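You operate a simulated robot arm through the tools that you are given. There is no shell and no other tool.

You run a simulated robot arm. Do the job below in one go: nothing can be reset, and whatever is moved stays where it is left.

Task
Switch the cradle display on, tap-test the P-305 pad, then measure its thickness.
Fine: hammer back on its rest; the pad stays on the gauge's anvil, probe up, arm aside. Set down upright: hammer.

The check looks at the end state, three seconds after you hand in, the way a careful person would. Anything else that was tipped, shoved, dropped, spilled or broken makes it a failure.

Robot
A 7-joint arm with a two-finger parallel gripper, fixed in place. Base frame: the origin is at the foot of the arm, x ahead of it, y to its left, z up; the work surface is at about z = 0.8. Units: m, degrees, N and s.
Its first joint turns from -166.0 to 166.0 degrees. Payload 4.4 kg.
The tool frame sits at the grasp point between the pads (the TCP): z along the fingers, y along the line on which they close. The tips reach 0.023 m beyond it. Largest opening 0.094 m; finger width 0.038, thickness 0.01; the body of the gripper, 0.054 by 0.096 m, starts 0.039 m behind the TCP.
Orientation is told as [roll, pitch, yaw] about the base's x, y, z axes, in that order, counted from this pose: with the fingers straight down and closing along the base's y, the tool's x points along the base's -x, its y along +y and its z along -z.

Tools
- The arm moves only by the tool apply_moves. Its argument "increments" is a list of rows, each a list of 6 numbers: the shift along the base's x, y, z in units of 50 mm (1.0 is 50 mm), then the turn, a rotation vector about the base's x, y, z in units of 4 degrees (1.0 is 4 degrees). In form: [[x, y, z, ax, ay, az], ...]. A call has 1 to 20 rows; each row shifts and turns the commanded pose from where the row before left it. "fingers" is the finger opening in m, from 0 to 0.094, set as the call begins (left out, the last holds). A call with a number of a shift or a turn outside -1 to 1 is refused whole. Each row takes 0.2 s and may step no farther than 0.05 m and 8.6 degrees from the row before; otherwise, or with a gripper value out of range, the whole call is refused. Where a pose cannot be reached the arm comes as near as it can. A force on the tool above 60 N (or 10 N above the force at the start of the call, whichever is more), or a blocked arm, ends the call early, and 0.2 s more pass. Each finger travels about 0.108 m/s and halts on what it meets, pressing with about 27 N; the grip force reading is that of the motor and also rises with nothing between the fingers. The clock runs only during rows and for 0.2 s after the last one: add rows that do not move to give the fingers time. The reply holds the time, the measured pose of the TCP, the force on the tool along the base axes, the opening and the grip force, in the units named above and with some noise, with the torque about the TCP (base axes, N m) and any sound that the robot's microphone picked up, and new pictures: "show" is both (left out), scene, wrist or none.
- Cameras (640 x 400 px; columns grow to the right, rows downward): "scene" is fixed at [0.3986, 0.6509, 1.5797]; the picture's right is [-0.88, -0.47, 0.00], its down [-0.40, 0.76, -0.52] and it looks along [0.24, -0.46, -0.86] (base axes); focal length 278 px, centre (320, 200). "wrist" rides on the gripper at [0.086, 0.016, -0.074] in the tool frame; the picture's right is [-0.18, 0.98, 0.00], its down [-0.58, -0.11, -0.81] and it looks along [-0.79, -0.15, 0.59] (tool axes); focal length 243 px, centre (320, 200). There is no depth. A picture from a camera that has moved, and an enlarged one, comes with that camera's place and axes in the base frame and with its lens.
- enlarge(camera, box): a new picture of the part [left, top, right, bottom] of that camera's present view, enlarged. It takes no simulated time.
- close_job(): hands the job in; it is judged then, once.

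Places have to be worked out from the pictures, the camera data and where the tool is seen. Open the gripper and draw the arm clear of the work before you hand the job in, unless the task says otherwise.

The tools are called after "Request:" as name(argument=value, ...) on one line, values as JSON. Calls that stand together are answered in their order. apply_moves: Moves the arm, as the interface text tells. Its arguments: {"type":"object","properties":{"increments":{"type":"array"},"fingers":{"type":"number"},"show":{"type":"string","enum":["both","scene","wrist","none"]}},"required":["increments"]} The other tools are called the same way: enlarge (camera, box) takes an enlarged picture of a part of a camera's view; close_job () hands the job in.

At the start:

```text
time: 0.0
ee_pos: [0.4996, 0.2576, 1.1995]
orientation: [0.1, -0.1, 0.0]
wrist_force: [-0.4, -0.7, 0.5]
wrist_torque: [0.0, 0.0, -0.01]
finger_gap: 0.094
gripper_force: 0.2
```

scene: 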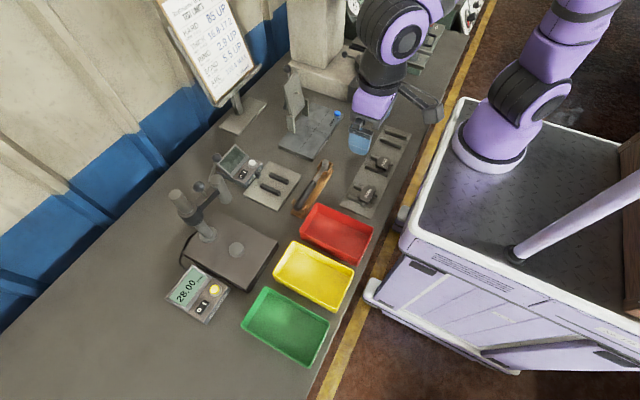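
wrist: 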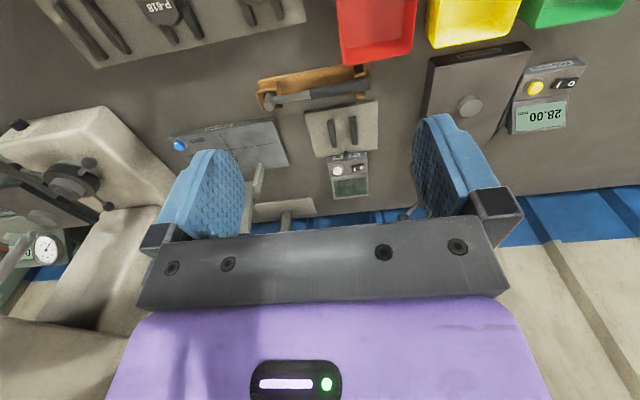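

I start by looking closely at the scene: I see a gauge with a 28.00 display, a cradle with small display, a hammer, a rack with pads, and a limit board. I'll enlarge the parts to read them.

Request:
enlarge(camera="scene", box=[150, 130, 310, 330])

Request:
enlarge(camera="scene", box=[260, 60, 420, 220])

Request:
enlarge(camera="scene", box=[150, 0, 270, 110])

Request:
enlarge(camera="wrist", box=[20, 0, 320, 200])

Request:
enlarge(camera="wrist", box=[250, 50, 400, 220])

Request:
enlarge(camera="wrist", box=[390, 30, 610, 180])

```text
2.00 times, centred on (230, 230) of scene
camera zoom: at [0.3986, 0.6509, 1.5797], right [-0.88, -0.47, 0.0], down [-0.4, 0.76, -0.52], along [0.24, -0.46, -0.86], focal length 557 px, centre (500, 140)
```

zoom: 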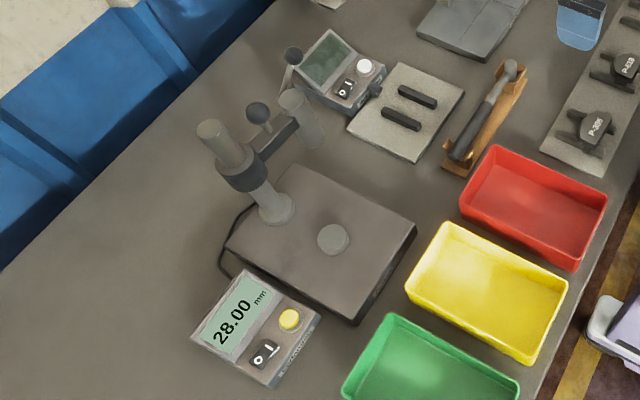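

```text
2.50 times, centred on (340, 140) of scene
camera zoom: at [0.3986, 0.6509, 1.5797], right [-0.88, -0.47, 0.0], down [-0.4, 0.76, -0.52], along [0.24, -0.46, -0.86], focal length 696 px, centre (270, 350)
```

zoom: 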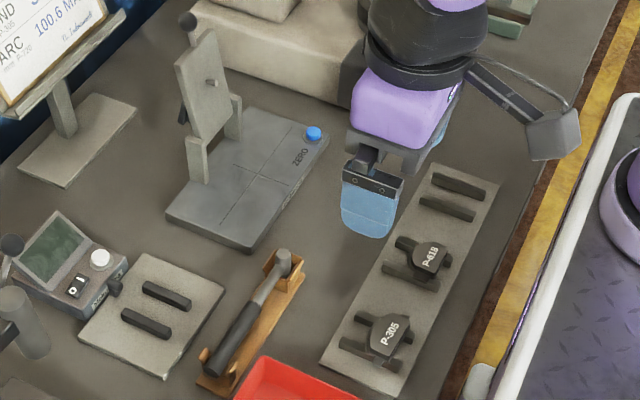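

```text
3.64 times, centred on (210, 55) of scene
camera zoom: at [0.3986, 0.6509, 1.5797], right [-0.88, -0.47, 0.0], down [-0.4, 0.76, -0.52], along [0.24, -0.46, -0.86], focal length 1012 px, centre (720, 727)
```

zoom: 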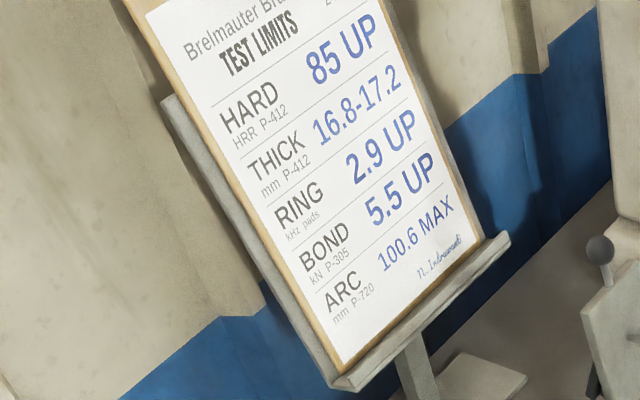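

```text
2.00 times, centred on (170, 100) of wrist
camera zoom: at [0.4115, 0.2739, 1.2741], right [0.18, 0.98, 0.0], down [0.58, -0.11, 0.81], along [0.79, -0.15, -0.59], focal length 485 px, centre (620, 400)
```

zoom: 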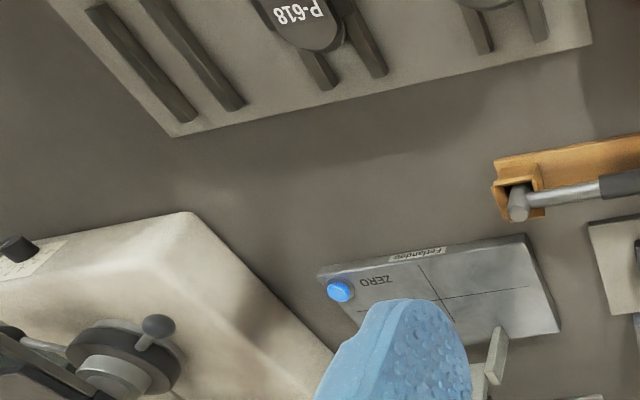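

```text
2.35 times, centred on (325, 135) of wrist
camera zoom: at [0.4115, 0.2739, 1.2741], right [0.18, 0.98, 0.0], down [0.58, -0.11, 0.81], along [0.79, -0.15, -0.59], focal length 571 px, centre (308, 353)
```

zoom: 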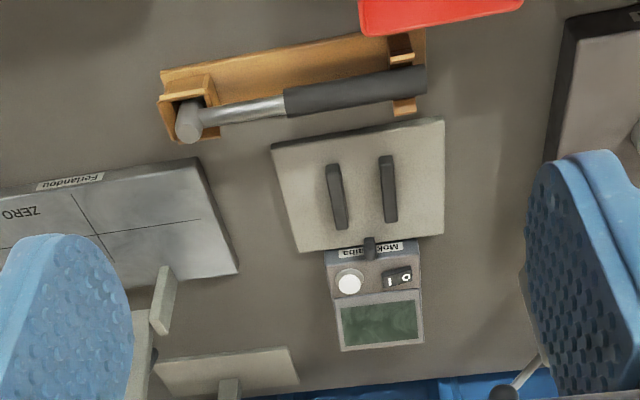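

```text
2.67 times, centred on (500, 105) of wrist
camera zoom: at [0.4115, 0.2739, 1.2741], right [0.18, 0.98, 0.0], down [0.58, -0.11, 0.81], along [0.79, -0.15, -0.59], focal length 647 px, centre (-160, 453)
```

zoom: 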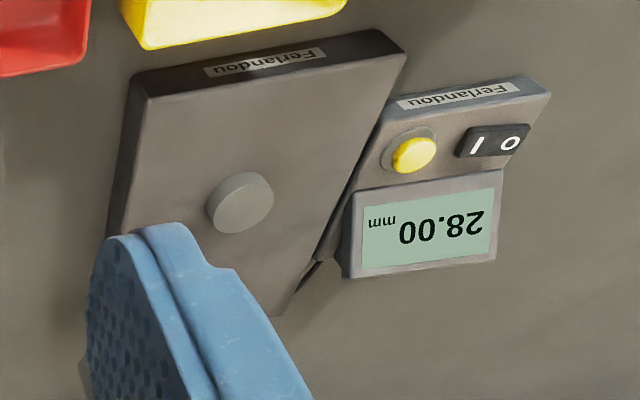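

The scene shows P-305 on a rack near (0.49, 0.17), the hammer on a wooden rest near x≈0.65, the cradle near (0.77, 0.265), and the gauge anvil near (0.74, 0.51) with its probe arm seemingly swung aside. I move the arm to the left to view the gauge more closely with the wrist camera.

Request:
apply_moves(increments=[[0, 0.8, 0, 0, 0, 0], [0, 0.8, 0, 0, 0, 0], [0, 0.8, -0.4, 0, 0, 0], [0, 0.8, -0.5, 0, 0, 0], [0, 0, 0, 0, 0, 0]], show="both")

```text
time: 1.2
ee_pos: [0.4992, 0.418, 1.1582]
orientation: [0.0, 0.0, 0.1]
wrist_force: [-0.3, -0.6, -0.9]
wrist_torque: [0.02, -0.03, 0.01]
finger_gap: 0.0939
gripper_force: 0.0
camera wrist: at [0.4108, 0.4346, 1.2317], right [0.18, 0.98, 0.0], down [0.58, -0.11, 0.81], along [0.79, -0.15, -0.59], focal length 243 px, centre (320, 200)
```

scene: 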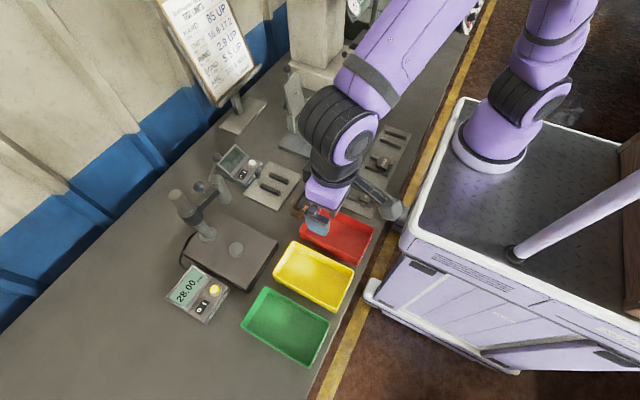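
wrist: 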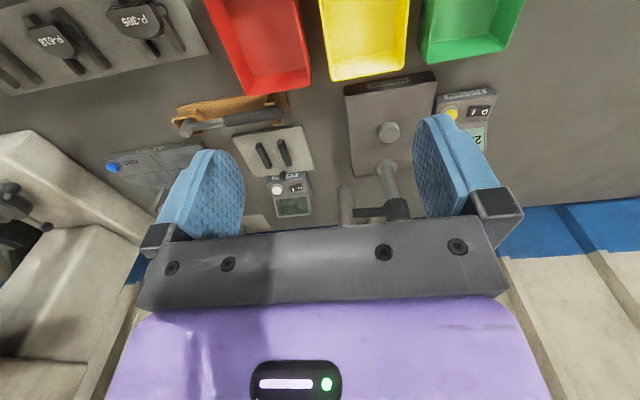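

The wrist view now shows the gauge's column and side arm partly; I enlarge to learn its construction.

Request:
enlarge(camera="wrist", box=[320, 70, 520, 230])

Request:
enlarge(camera="wrist", box=[0, 0, 220, 130])

Request:
enlarge(camera="scene", box=[150, 140, 250, 240])

Request:
enlarge(camera="wrist", box=[160, 80, 320, 220])

```text
2.50 times, centred on (420, 150) of wrist
camera zoom: at [0.4108, 0.4346, 1.2317], right [0.18, 0.98, 0.0], down [0.58, -0.11, 0.81], along [0.79, -0.15, -0.59], focal length 606 px, centre (70, 325)
```

zoom: 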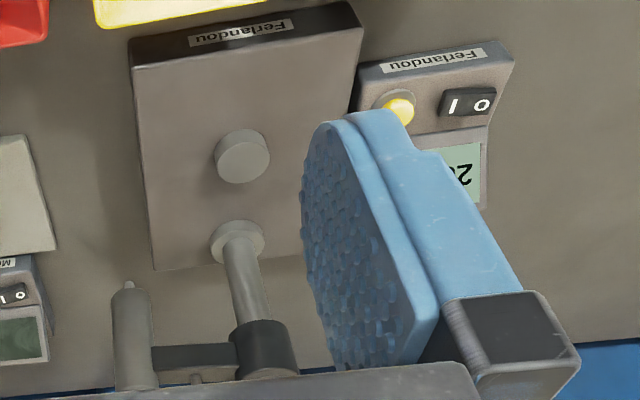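

```text
2.91 times, centred on (110, 65) of wrist
camera zoom: at [0.4108, 0.4346, 1.2317], right [0.18, 0.98, 0.0], down [0.58, -0.11, 0.81], along [0.79, -0.15, -0.59], focal length 706 px, centre (931, 593)
```

zoom: 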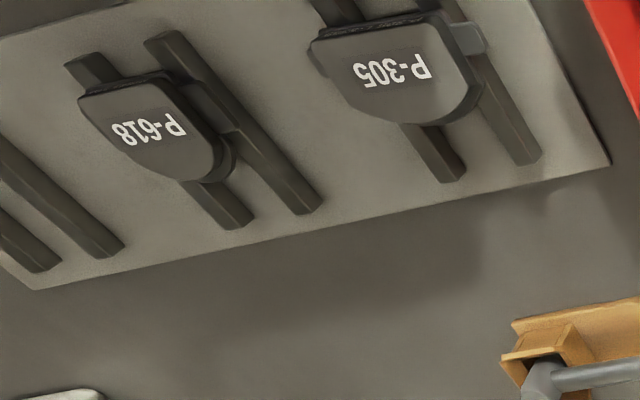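

```text
4.00 times, centred on (200, 190) of scene
camera zoom: at [0.3986, 0.6509, 1.5797], right [-0.88, -0.47, 0.0], down [-0.4, 0.76, -0.52], along [0.24, -0.46, -0.86], focal length 1113 px, centre (800, 240)
```

zoom: 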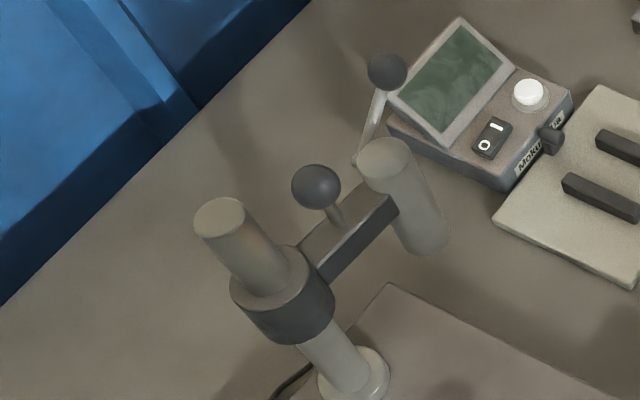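

```text
2.86 times, centred on (240, 150) of wrist
camera zoom: at [0.4108, 0.4346, 1.2317], right [0.18, 0.98, 0.0], down [0.58, -0.11, 0.81], along [0.79, -0.15, -0.59], focal length 693 px, centre (549, 343)
```

zoom: 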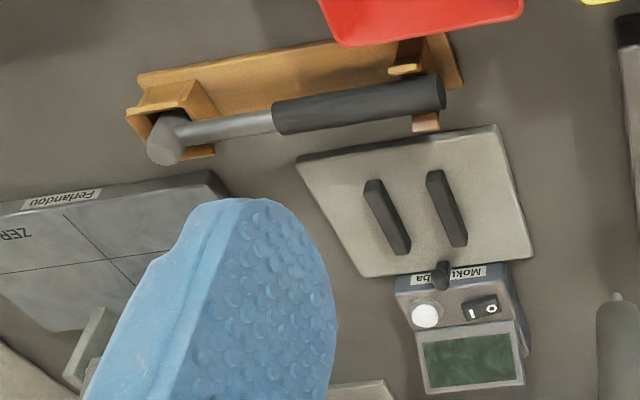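

The gauge has a swinging arm with a knob (now turned toward -y) and a probe housing with its own ball lever; the cradle display is dark, with a rocker and a microphone. Next I go over the pad rack for a close look at P-305.

Request:
apply_moves(increments=[[0, -0.9, 0, 0, 0, 0], [0, -0.9, 0, 0, 0, 0], [0, -0.9, 0, 0, 0, 0], [0, -0.9, 0, 0, 0, 0], [0, -0.9, -0.3, 0, 0, 0], [0, -0.3, -0.9, 0, 0, 0], [0, 0, -0.8, 0, 0, 0], [0, 0, 0, 0, 0, 0]], show="both")

```text
time: 3.0
ee_pos: [0.4981, 0.1779, 1.0544]
orientation: [0.0, -0.1, 0.2]
wrist_force: [0.3, -0.3, 0.4]
wrist_torque: [-0.05, -0.01, -0.01]
finger_gap: 0.0937
gripper_force: 0.1
camera wrist: at [0.4106, 0.1938, 1.1286], right [0.18, 0.98, 0.0], down [0.58, -0.11, 0.81], along [0.79, -0.15, -0.59], focal length 243 px, centre (320, 200)
```

scene: 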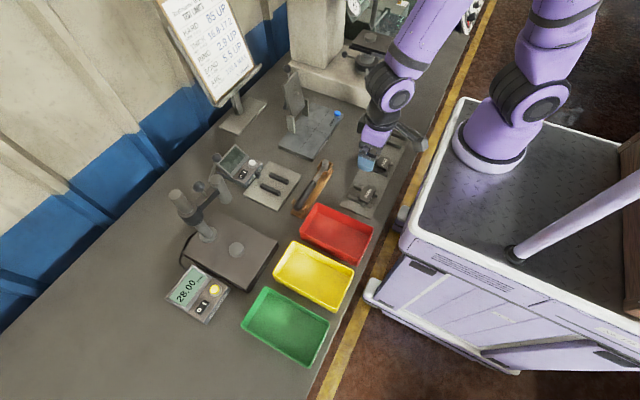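
wrist: 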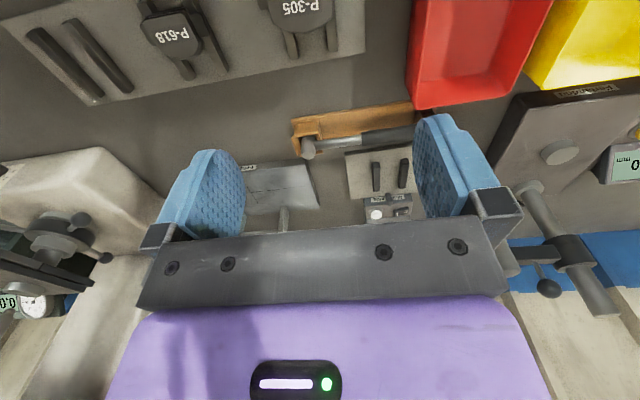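

P-305 is cut off at the top of the wrist view; I tilt the tool about y so the camera looks more steeply down on it.

Request:
apply_moves(increments=[[0, 0, 0, 0, 1, 0], [0, 0, 0, 0, 1, 0], [0, 0, 0, 0, 1, 0], [0, 0, 0, 0, 1, 0], [0, 0, 0, 0, 1, 0], [0, 0, 0, 0, 1, 0], [0, 0, 0, 0, 1, 0], [0, 0, 0, 0, 0, 0]], show="wrist")

```text
time: 4.8
ee_pos: [0.4991, 0.1781, 1.0553]
orientation: [0.0, 28.1, 0.1]
wrist_force: [0.4, 0.5, 0.2]
wrist_torque: [0.0, 0.03, -0.02]
finger_gap: 0.0939
gripper_force: 0.1
camera wrist: at [0.4563, 0.1942, 1.161], right [0.16, 0.98, -0.09], down [0.89, -0.11, 0.44], along [0.42, -0.15, -0.89], focal length 243 px, centre (320, 200)
```

wrist: 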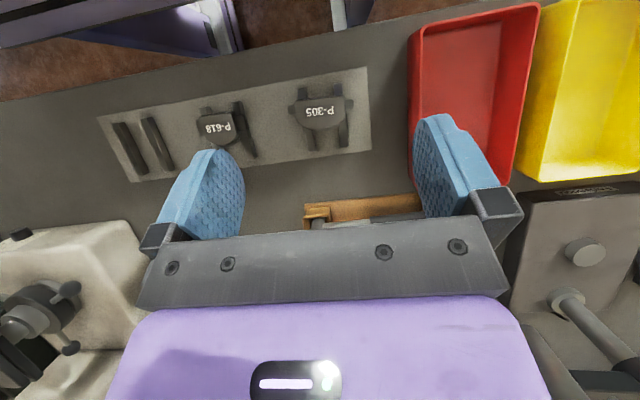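

Request:
enlarge(camera="wrist", box=[265, 60, 385, 170])

Request:
enlarge(camera="wrist", box=[500, 170, 640, 400])

```text
3.64 times, centred on (325, 115) of wrist
camera zoom: at [0.4563, 0.1942, 1.161], right [0.16, 0.98, -0.09], down [0.89, -0.11, 0.44], along [0.42, -0.15, -0.89], focal length 882 px, centre (302, 509)
```

zoom: 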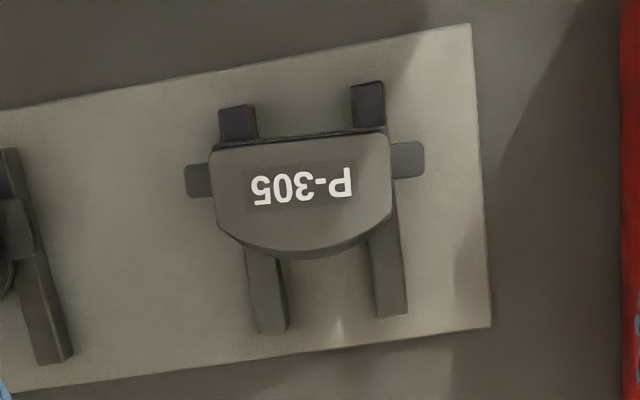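

```text
1.74 times, centred on (570, 285) of wrist
camera zoom: at [0.4563, 0.1942, 1.161], right [0.16, 0.98, -0.09], down [0.89, -0.11, 0.44], along [0.42, -0.15, -0.89], focal length 422 px, centre (-115, 52)
```

zoom: 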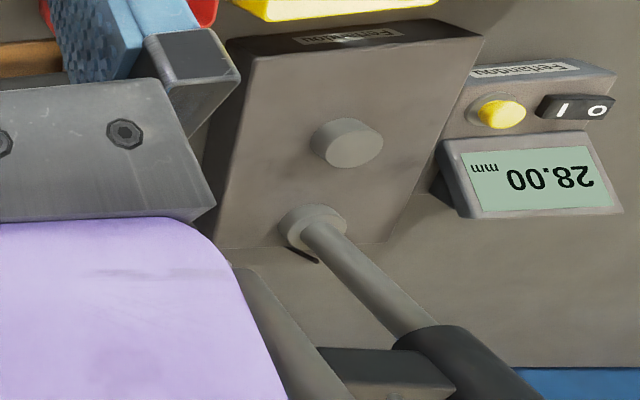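

P-305 is a block about 63 mm wide with small ears (≈87 mm overall), lying across rails that run along x, centre about (0.487, 0.16), top z≈0.83. Next I untilt and move to see the cradle display closely, fingers closed.

Request:
apply_moves(increments=[[0.86, 0.26, 0, 0, -1, 0], [0.86, 0.26, 0, 0, -1, 0], [0.86, 0.26, 0, 0, -1, 0], [0.86, 0.26, 0, 0, -1, 0], [0.86, 0.26, 0, 0, -1, 0], [0.86, 0.26, 0, 0, -1, 0], [0.86, 0.26, -0.5, 0, -1, 0], [0, 0, 0, 0, 0, 0]], fingers=0, show="both")

```text
refused: row 7 steps farther than a row can; nothing moved
```

That row was a little too long; I shorten it and repeat.

Request:
apply_moves(increments=[[0.86, 0.26, 0, 0, -1, 0], [0.86, 0.26, 0, 0, -1, 0], [0.86, 0.26, 0, 0, -1, 0], [0.86, 0.26, 0, 0, -1, 0], [0.86, 0.26, 0, 0, -1, 0], [0.86, 0.26, 0, 0, -1, 0], [0.86, 0.26, 0, 0, -1, 0], [0, 0, -0.5, 0, 0, 0], [0, 0, 0, 0, 0, 0]], fingers=0, show="both")

```text
time: 6.8
ee_pos: [0.7996, 0.2694, 1.0294]
orientation: [0.1, -0.1, 0.0]
wrist_force: [-0.2, 0.5, -0.3]
wrist_torque: [-0.01, -0.03, -0.01]
finger_gap: 0.0
gripper_force: 26.9
camera wrist: at [0.7128, 0.2856, 1.1027], right [0.18, 0.98, 0.0], down [0.58, -0.11, 0.81], along [0.79, -0.15, -0.59], focal length 243 px, centre (320, 200)
```

scene: 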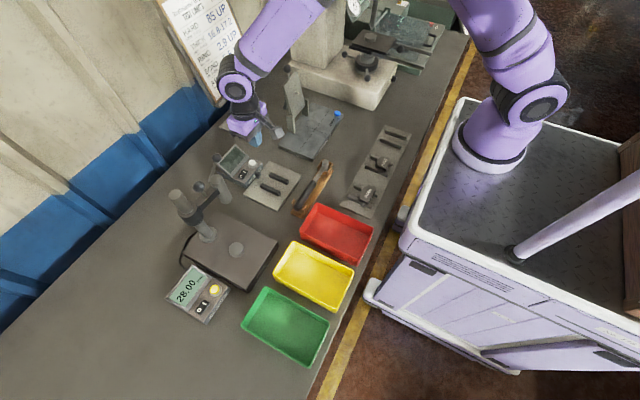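
wrist: 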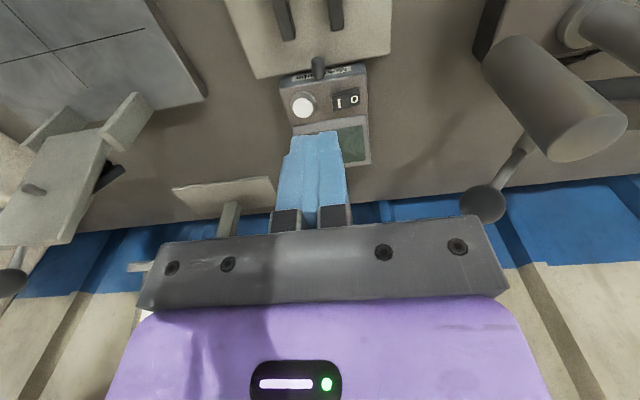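

Request:
enlarge(camera="wrist", box=[250, 40, 410, 180])

Request:
enlarge(camera="wrist", box=[440, 0, 640, 240])

Request:
enlarge(camera="scene", box=[200, 110, 320, 220])

```text
2.86 times, centred on (330, 110) of wrist
camera zoom: at [0.7128, 0.2856, 1.1027], right [0.18, 0.98, 0.0], down [0.58, -0.11, 0.81], along [0.79, -0.15, -0.59], focal length 693 px, centre (291, 457)
```

zoom: 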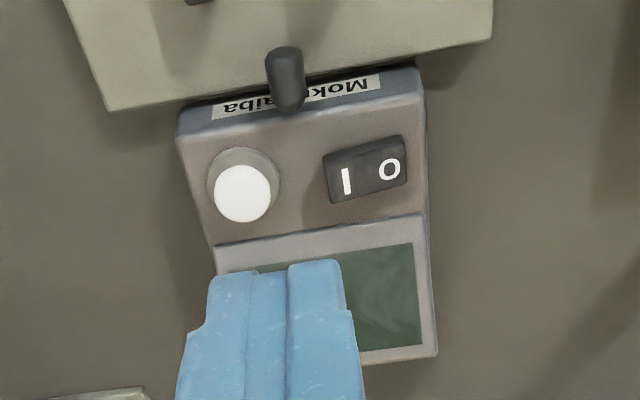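

```text
1.67 times, centred on (540, 120) of wrist
camera zoom: at [0.7128, 0.2856, 1.1027], right [0.18, 0.98, 0.0], down [0.58, -0.11, 0.81], along [0.79, -0.15, -0.59], focal length 404 px, centre (-47, 333)
```

zoom: 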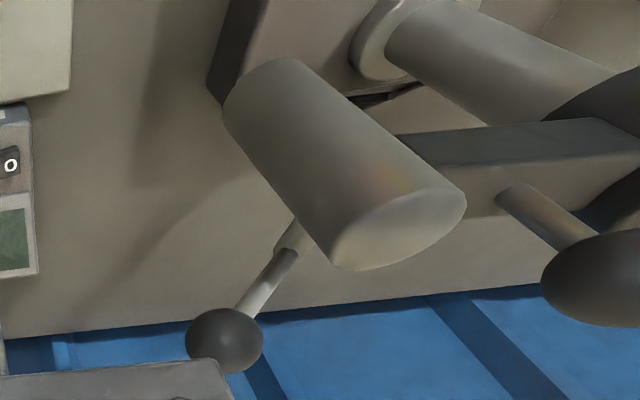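

```text
3.64 times, centred on (260, 165) of scene
camera zoom: at [0.3986, 0.6509, 1.5797], right [-0.88, -0.47, 0.0], down [-0.4, 0.76, -0.52], along [0.24, -0.46, -0.86], focal length 1012 px, centre (538, 327)
```

zoom: 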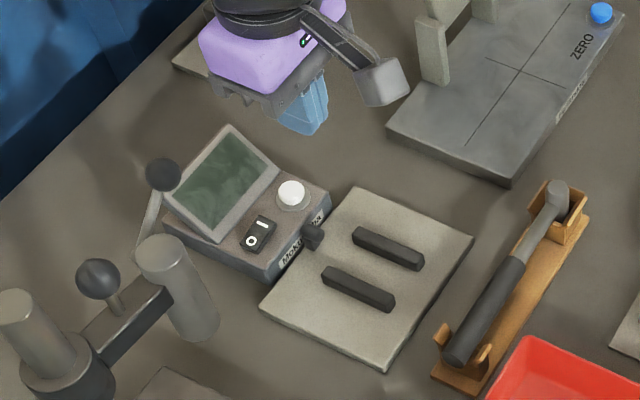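

The cradle display's rocker is at about (0.8835, 0.286, 0.825), "I" half toward -y (y≈0.277), white button at y≈0.233, and the mic at y≈0.26, x<0.85. I line the closed fingertips up above the I half and descend to just above it.

Request:
apply_moves(increments=[[0.8, 0.05, 0, 0, 0, 0], [0.8, 0.05, 0, 0, 0, 0], [0, 0, -0.8, 0, 0, 0], [0, 0, -0.8, 0, 0, 0], [0, 0, -0.8, 0, 0, 0], [0, 0, -0.6, 0, 0, 0], [0, 0, 0, 0, 0, 0]], fingers=0, show="both")

```text
time: 8.4
ee_pos: [0.8799, 0.2739, 0.8802]
orientation: [0.1, 0.0, 0.1]
wrist_force: [-0.1, 0.0, 0.0]
wrist_torque: [0.02, -0.01, 0.01]
finger_gap: 0.0
gripper_force: 27.4
camera wrist: at [0.7923, 0.2901, 0.9529], right [0.18, 0.98, 0.0], down [0.58, -0.11, 0.81], along [0.79, -0.15, -0.59], focal length 243 px, centre (320, 200)
```

scene: 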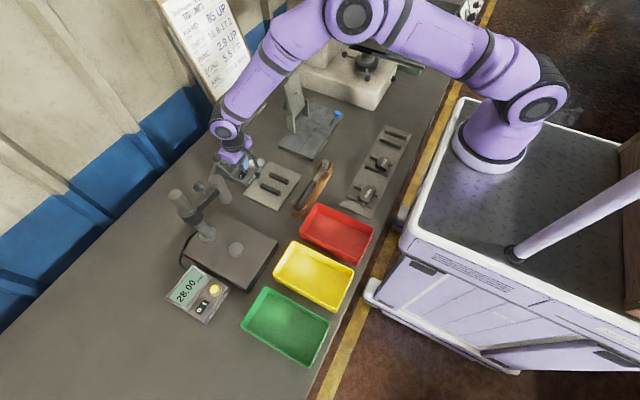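
wrist: 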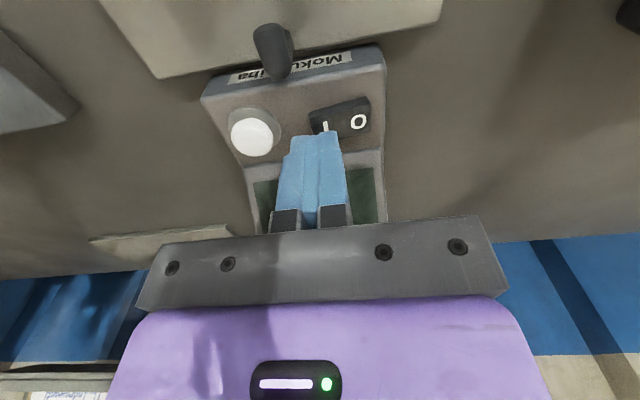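

Request:
enlarge(camera="wrist", box=[200, 60, 420, 230])

Request:
enlarge(camera="scene", box=[190, 120, 290, 210])

```text
2.35 times, centred on (310, 145) of wrist
camera zoom: at [0.7923, 0.2901, 0.9529], right [0.18, 0.98, 0.0], down [0.58, -0.11, 0.81], along [0.79, -0.15, -0.59], focal length 571 px, centre (344, 329)
```

zoom: 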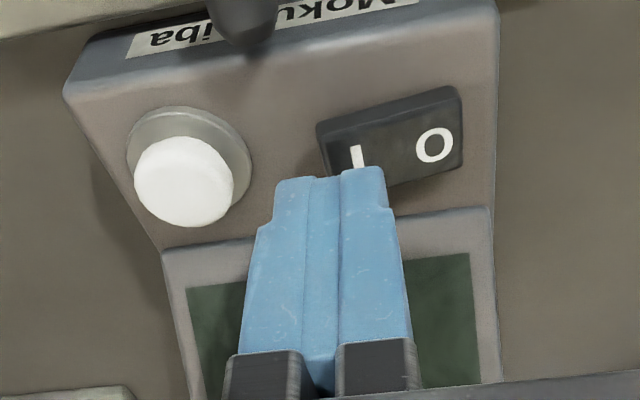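

```text
4.44 times, centred on (240, 165) of scene
camera zoom: at [0.3986, 0.6509, 1.5797], right [-0.88, -0.47, 0.0], down [-0.4, 0.76, -0.52], along [0.24, -0.46, -0.86], focal length 1237 px, centre (676, 356)
```

zoom: 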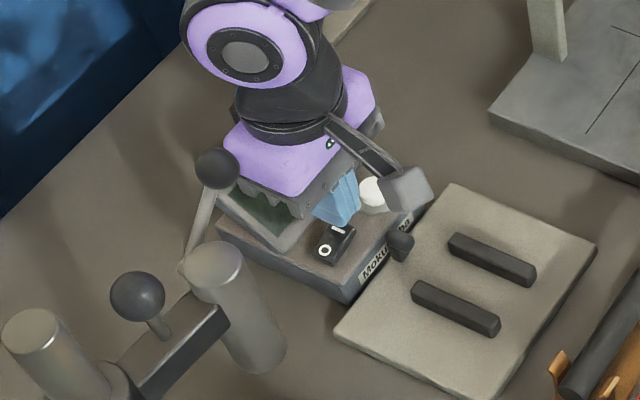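

The fingertips sit directly above the "I" mark. I lower in small steps until contact.

Request:
apply_moves(increments=[[0, 0, -0.4, 0, 0, 0], [0, 0, -0.06, 0, 0, 0], [0, 0, -0.06, 0, 0, 0], [0, 0, 0, 0, 0, 0]], fingers=0, show="both")

```text
time: 9.0
ee_pos: [0.8799, 0.2726, 0.8642]
orientation: [0.0, -0.3, 0.0]
wrist_force: [-19.8, -10.6, 30.7]
wrist_torque: [-0.03, 0.84, 0.29]
finger_gap: 0.0
gripper_force: 26.7
stopped in row 3: the force on the tool passed its limit at 66 N (the readings are from after the stop); the commanded pose is now the measured one
camera wrist: at [0.7928, 0.2888, 0.937], right [0.18, 0.98, 0.0], down [0.58, -0.11, 0.81], along [0.8, -0.15, -0.59], focal length 243 px, centre (320, 200)
```

scene: 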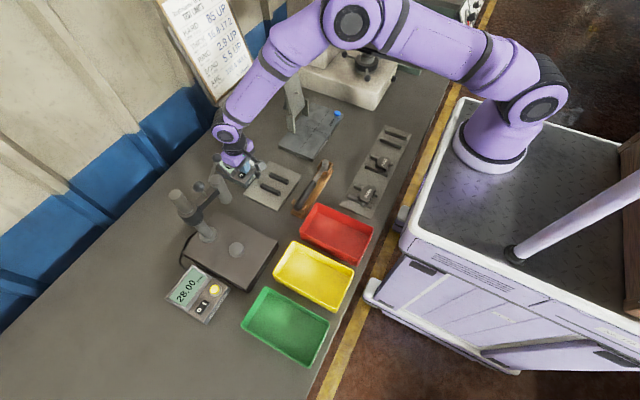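
wrist: 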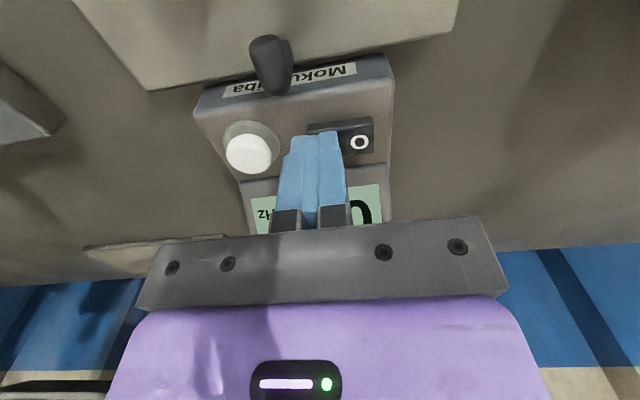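

The display lit up (reads "0… kHz"). I lift straight off and check nothing moved.

Request:
apply_moves(increments=[[-0.05, 0, 0.5, 0, 0, 0], [-0.3, 0, 0.8, 0, 0, 0], [-0.3, 0, 0.8, 0, 0, 0], [-0.6, 0, 0.6, 0, 0, 0], [-0.6, 0, 0, 0, 0, 0], [0, 0, 0, 0, 0, 0]], fingers=0, show="both")

Request:
enlarge(camera="scene", box=[190, 120, 290, 210])

Request:
enlarge(camera="wrist", box=[220, 0, 440, 180])

```text
time: 10.4
ee_pos: [0.7901, 0.2715, 0.9942]
orientation: [0.0, -0.2, 0.1]
wrist_force: [0.4, 0.0, 0.3]
wrist_torque: [0.03, 0.0, 0.01]
finger_gap: 0.0
gripper_force: 26.8
camera wrist: at [0.7016, 0.2877, 1.0675], right [0.18, 0.98, 0.0], down [0.58, -0.11, 0.81], along [0.79, -0.15, -0.59], focal length 243 px, centre (320, 200)
```

scene: 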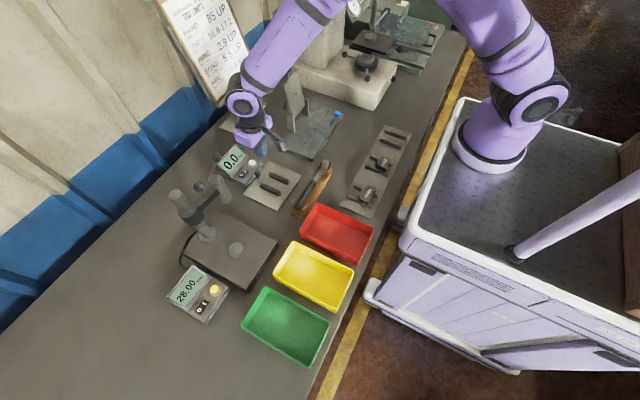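
wrist: 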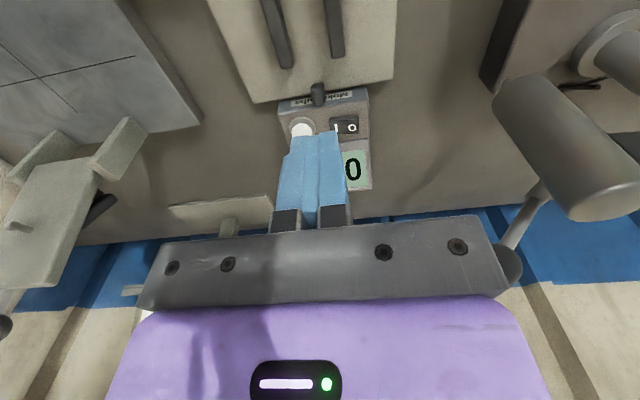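

```text
4.44 times, centred on (240, 165) of scene
camera zoom: at [0.3986, 0.6509, 1.5797], right [-0.88, -0.47, 0.0], down [-0.4, 0.76, -0.52], along [0.24, -0.46, -0.86], focal length 1237 px, centre (676, 356)
```

zoom: 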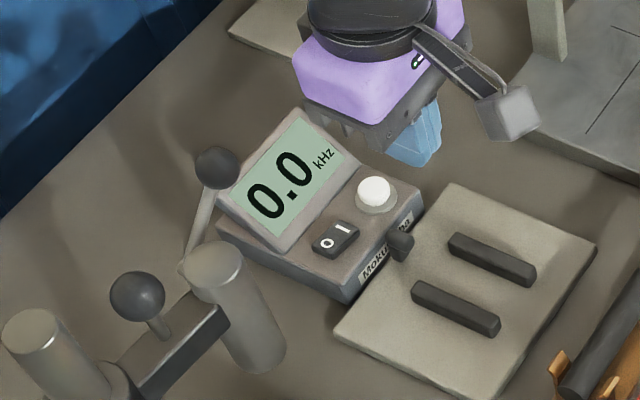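

```text
2.22 times, centred on (330, 90) of wrist
camera zoom: at [0.7016, 0.2877, 1.0675], right [0.18, 0.98, 0.0], down [0.58, -0.11, 0.81], along [0.79, -0.15, -0.59], focal length 539 px, centre (298, 444)
```

zoom: 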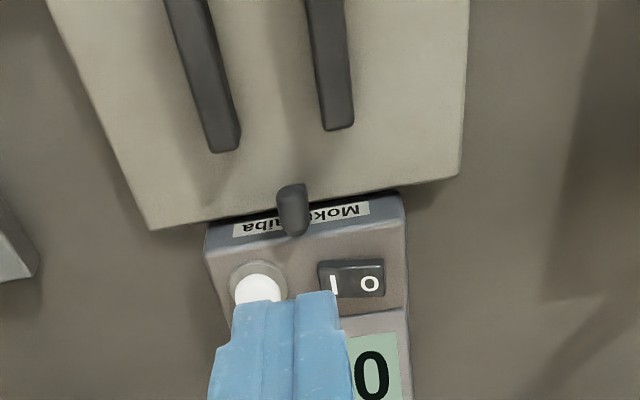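

The cradle display shows 0.0 kHz and nothing shifted. Now I go to the rack with the fingers open, above P-305, testing whether a vertical tool reaches there.

Request:
apply_moves(increments=[[-0.768, -0.274, 0.3, 0, 0, 0], [-0.768, -0.274, 0, 0, 0, 0], [-0.768, -0.274, 0, 0, 0, 0], [-0.768, -0.274, 0, 0, 0, 0], [-0.768, -0.274, 0, 0, 0, 0], [-0.768, -0.274, 0, 0, 0, 0], [-0.768, -0.274, -0.3, 0, 0, 0], [-0.768, -0.274, 0, 0, 0, 0], [0, 0, -0.64, 0, 0, 0], [0, 0, -0.64, 0, 0, 0], [0, 0, 0, 0, 0, 0]], fingers=0.094, show="both")

```text
time: 12.8
ee_pos: [0.4836, 0.1629, 0.9319]
orientation: [0.0, -0.3, 0.0]
wrist_force: [0.2, 0.5, -0.2]
wrist_torque: [0.01, 0.0, 0.03]
finger_gap: 0.094
gripper_force: 0.0
camera wrist: at [0.3952, 0.1795, 1.0056], right [0.18, 0.98, 0.0], down [0.58, -0.11, 0.81], along [0.79, -0.15, -0.59], focal length 243 px, centre (320, 200)
```

scene: 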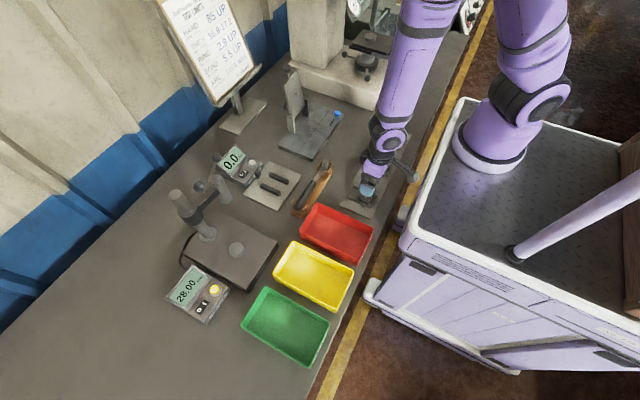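
wrist: 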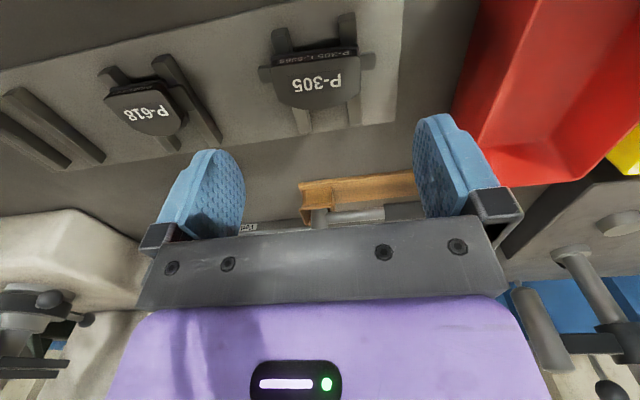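

The vertical pose is reached and P-305 is clearly visible between the fingers' reach. I enlarge for alignment.

Request:
enlarge(camera="wrist", box=[230, 0, 420, 140])

Request:
enlarge(camera="scene", box=[330, 150, 410, 220])

```text
2.86 times, centred on (325, 70) of wrist
camera zoom: at [0.3952, 0.1795, 1.0056], right [0.18, 0.98, 0.0], down [0.58, -0.11, 0.81], along [0.79, -0.15, -0.59], focal length 693 px, centre (306, 571)
```

zoom: 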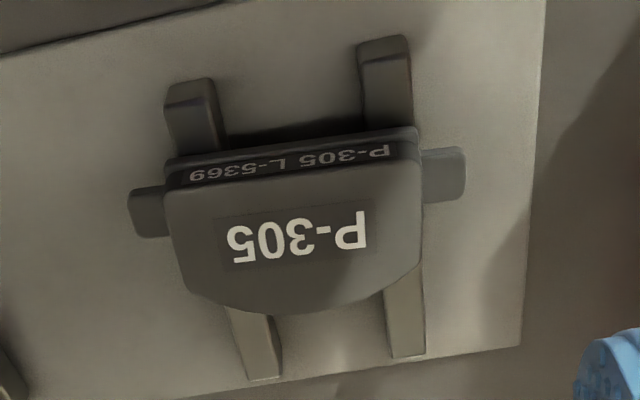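

```text
5.71 times, centred on (370, 185) of scene
camera zoom: at [0.3986, 0.6509, 1.5797], right [-0.88, -0.47, 0.0], down [-0.4, 0.76, -0.52], along [0.24, -0.46, -0.86], focal length 1590 px, centre (34, 286)
```

zoom: 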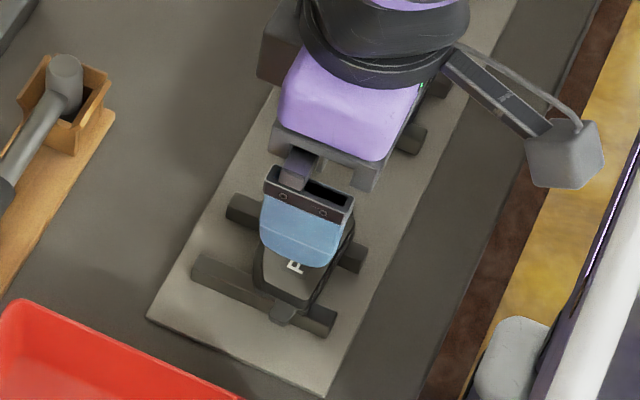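

P-305 sits with about -4° yaw, ears from y≈0.118 to 0.204 at x≈0.478, top z≈0.834. I align (yaw -4°, centre) and descend part way to verify the clearance.

Request:
apply_moves(increments=[[-0.092, -0.032, 0, 0, 0, -1], [0, 0, -0.6, 0, 0, 0], [0, 0, -0.6, 0, 0, 0], [0, 0, 0, 0, 0, 0]], fingers=0.094, show="both")

Request:
enlarge(camera="wrist", box=[140, 0, 520, 240])

Request:
enlarge(camera="scene", box=[330, 150, 410, 220])

```text
time: 13.8
ee_pos: [0.4778, 0.1621, 0.8735]
orientation: [0.2, -0.4, -4.0]
wrist_force: [-1.0, -0.4, 0.0]
wrist_torque: [0.0, 0.0, 0.01]
finger_gap: 0.0941
gripper_force: 0.0
camera wrist: at [0.391, 0.1843, 0.9459], right [0.25, 0.97, 0.0], down [0.57, -0.15, 0.81], along [0.78, -0.2, -0.59], focal length 243 px, centre (320, 200)
```

scene: 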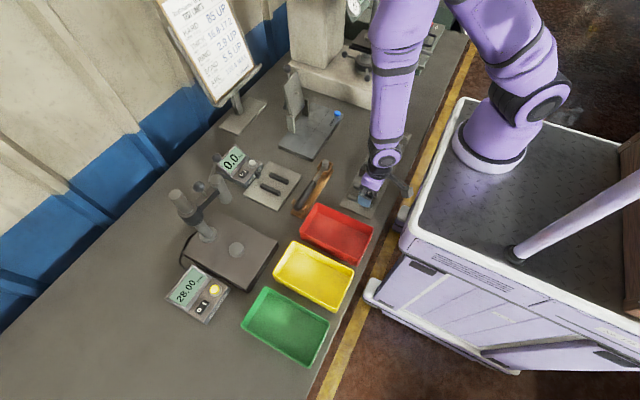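
wrist: 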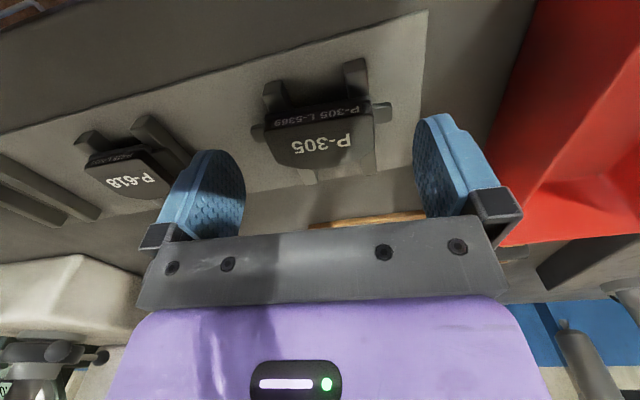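

```text
1.67 times, centred on (330, 120) of wrist
camera zoom: at [0.391, 0.1843, 0.9459], right [0.25, 0.97, 0.0], down [0.57, -0.15, 0.81], along [0.78, -0.2, -0.59], focal length 404 px, centre (303, 333)
```

zoom: 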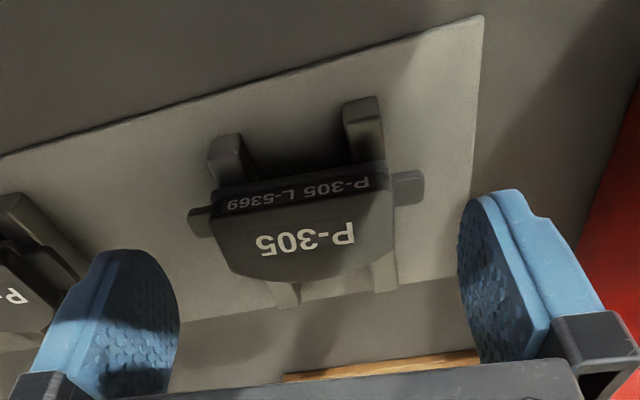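

```text
5.71 times, centred on (370, 185) of scene
camera zoom: at [0.3986, 0.6509, 1.5797], right [-0.88, -0.47, 0.0], down [-0.4, 0.76, -0.52], along [0.24, -0.46, -0.86], focal length 1590 px, centre (34, 286)
```

zoom: 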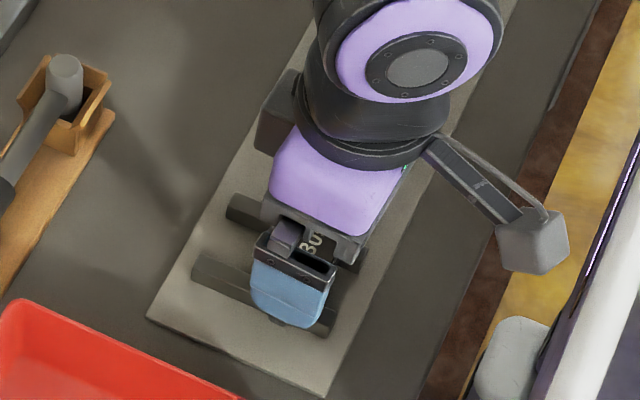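

The ears measure centre y≈0.1614 against tool y 0.162, leaving ~3 mm per side. I descend in small steps, watching the force.

Request:
apply_moves(increments=[[0, -0.012, -0.3, 0, 0, 0], [0, 0, -0.15, 0, 0, 0], [0, 0, -0.1, 0, 0, 0], [0, 0, 0, 0, 0, 0]], fingers=0.094, show="both")

Request:
enlarge(camera="wrist", box=[140, 0, 520, 240])

```text
time: 14.8
ee_pos: [0.4772, 0.1613, 0.8439]
orientation: [0.1, -0.3, -3.9]
wrist_force: [-0.2, -0.1, 0.0]
wrist_torque: [-0.01, 0.01, 0.03]
finger_gap: 0.094
gripper_force: 0.1
camera wrist: at [0.3911, 0.1841, 0.9173], right [0.25, 0.97, 0.0], down [0.57, -0.15, 0.81], along [0.78, -0.2, -0.59], focal length 243 px, centre (320, 200)
```

scene: 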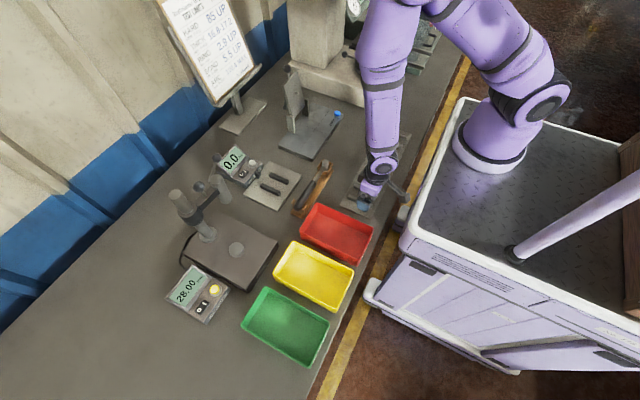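
wrist: 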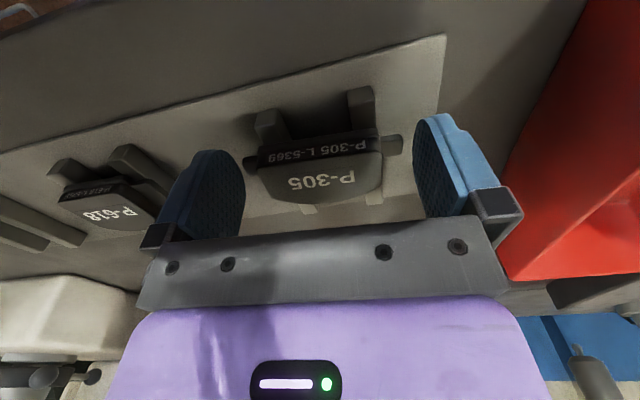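

```text
1.67 times, centred on (330, 120) of wrist
camera zoom: at [0.3911, 0.1841, 0.9173], right [0.25, 0.97, 0.0], down [0.57, -0.15, 0.81], along [0.78, -0.2, -0.59], focal length 404 px, centre (303, 333)
```

zoom: 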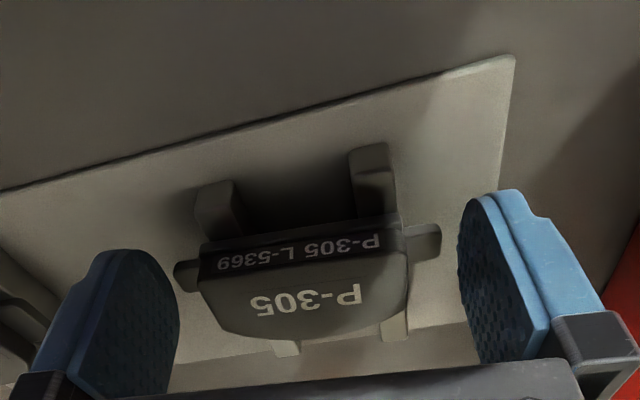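

The fingertips flank both ears evenly (~4 mm each side) with the tips about at ear level. I go down a further ~7 mm and then close gently.

Request:
apply_moves(increments=[[0, 0, -0.07, 0, 0, 0], [0, 0, -0.07, 0, 0, 0], [0, 0, 0, 0, 0, 0]], fingers=0.094, show="wrist")

Request:
enlarge(camera="wrist", box=[140, 40, 520, 280])

```text
time: 15.6
ee_pos: [0.4779, 0.1618, 0.8373]
orientation: [0.0, -0.2, -4.0]
wrist_force: [0.6, 0.4, -0.8]
wrist_torque: [-0.02, 0.0, 0.01]
finger_gap: 0.0939
gripper_force: 0.0
camera wrist: at [0.3907, 0.1833, 0.9108], right [0.25, 0.97, 0.0], down [0.57, -0.15, 0.81], along [0.78, -0.2, -0.59], focal length 243 px, centre (320, 200)
```

wrist: 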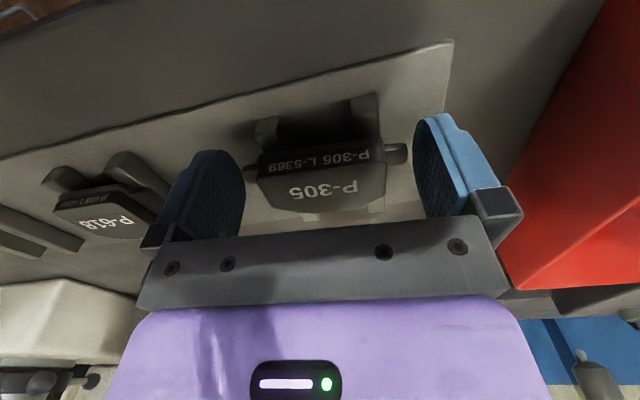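

```text
1.67 times, centred on (330, 160) of wrist
camera zoom: at [0.3907, 0.1833, 0.9108], right [0.25, 0.97, 0.0], down [0.57, -0.15, 0.81], along [0.78, -0.2, -0.59], focal length 404 px, centre (303, 267)
```

zoom: 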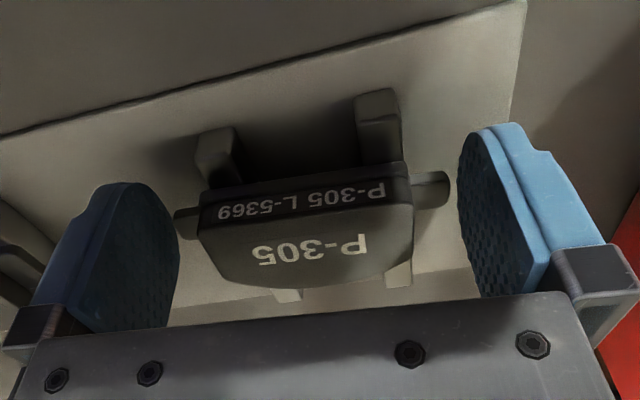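

No contact, pad centred. I close on the ears.

Request:
apply_moves(increments=[[0, 0, 0, 0, 0, 0], [0, 0, 0, 0, 0, 0], [0, 0, 0, 0, 0, 0]], fingers=0.07, show="wrist")

Request:
enlarge(camera="wrist", box=[140, 40, 520, 280])

```text
time: 16.4
ee_pos: [0.477, 0.1606, 0.8372]
orientation: [-0.1, -0.2, -4.0]
wrist_force: [-0.2, -0.6, 0.5]
wrist_torque: [0.01, 0.01, 0.01]
finger_gap: 0.0874
gripper_force: 26.9
camera wrist: at [0.3907, 0.1833, 0.9109], right [0.25, 0.97, 0.0], down [0.57, -0.15, 0.81], along [0.78, -0.2, -0.59], focal length 243 px, centre (320, 200)
```

wrist: 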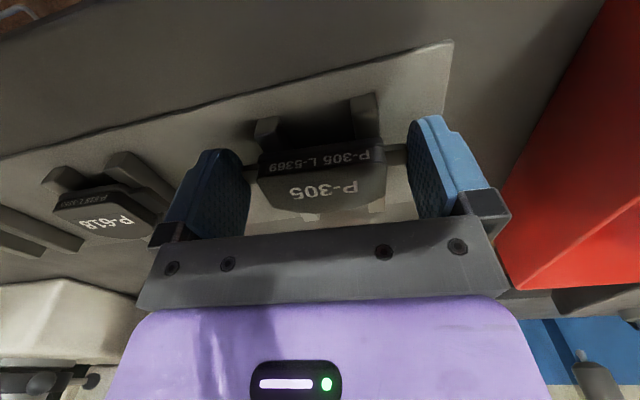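

```text
1.67 times, centred on (330, 160) of wrist
camera zoom: at [0.3907, 0.1833, 0.9109], right [0.25, 0.97, 0.0], down [0.57, -0.15, 0.81], along [0.78, -0.2, -0.59], focal length 404 px, centre (303, 267)
```

zoom: 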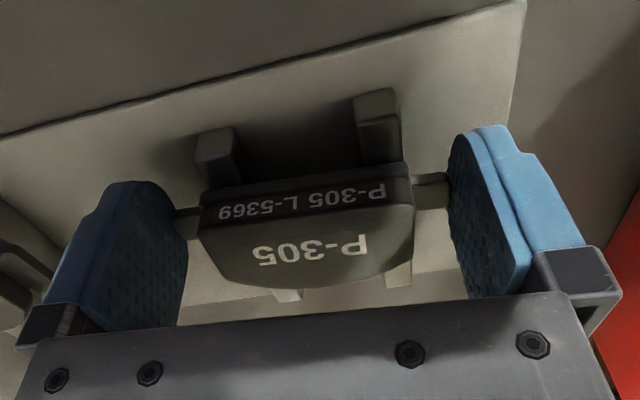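

The fingers stopped at 87.4 mm on the ears with full grip force. I lift slowly and check.

Request:
apply_moves(increments=[[0, 0, 0.1, 0, 0, 0], [0, 0, 0.2, 0, 0, 0], [0, 0, 0.4, 0, 0, 0], [0, 0, 0.4, 0, 0, 0], [0, 0, 0, 0, 0, 0]], fingers=0.07, show="both")

Request:
enlarge(camera="wrist", box=[140, 40, 520, 280])

Request:
enlarge(camera="scene", box=[330, 140, 410, 210])

```text
time: 17.6
ee_pos: [0.478, 0.1595, 0.8925]
orientation: [-0.1, -0.2, -4.0]
wrist_force: [1.1, 0.3, -1.0]
wrist_torque: [0.0, 0.02, 0.01]
finger_gap: 0.0876
gripper_force: 26.7
camera wrist: at [0.3915, 0.1827, 0.9655], right [0.25, 0.97, 0.0], down [0.57, -0.15, 0.81], along [0.78, -0.2, -0.59], focal length 243 px, centre (320, 200)
```

scene: 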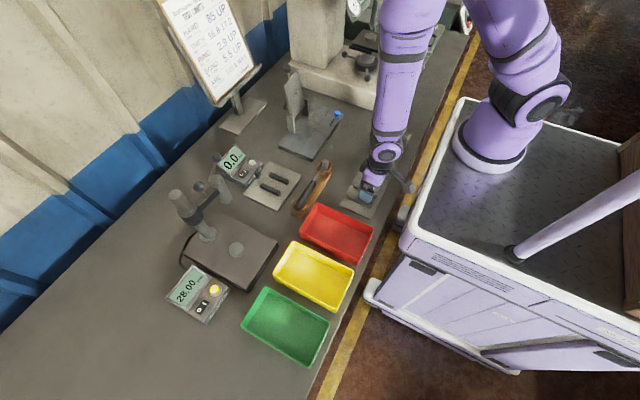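
wrist: 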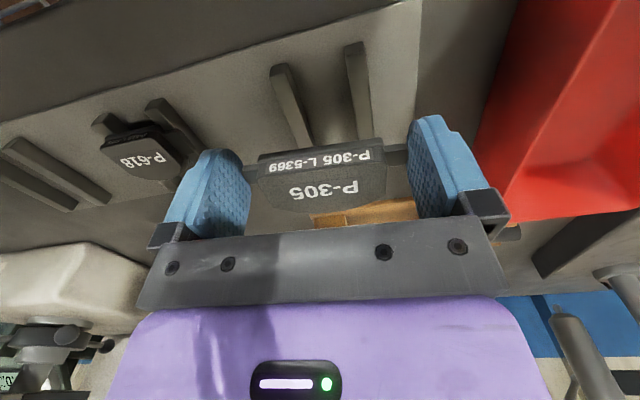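

```text
1.67 times, centred on (330, 160) of wrist
camera zoom: at [0.3915, 0.1827, 0.9655], right [0.25, 0.97, 0.0], down [0.57, -0.15, 0.81], along [0.78, -0.2, -0.59], focal length 404 px, centre (303, 267)
```

zoom: 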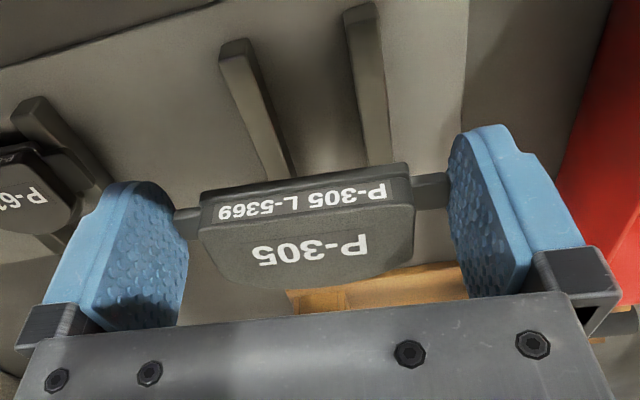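

```text
5.71 times, centred on (370, 175) of scene
camera zoom: at [0.3986, 0.6509, 1.5797], right [-0.88, -0.47, 0.0], down [-0.4, 0.76, -0.52], along [0.24, -0.46, -0.86], focal length 1590 px, centre (34, 343)
```

zoom: 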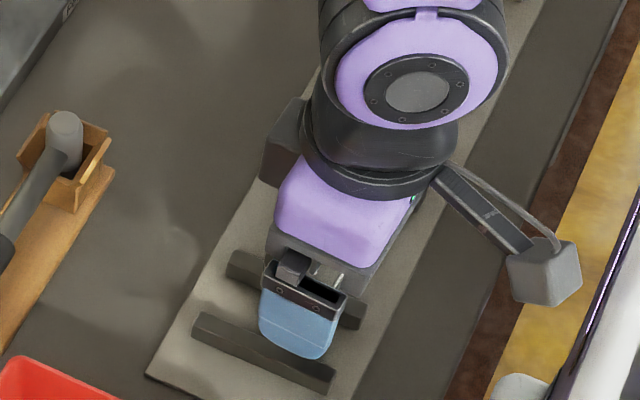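

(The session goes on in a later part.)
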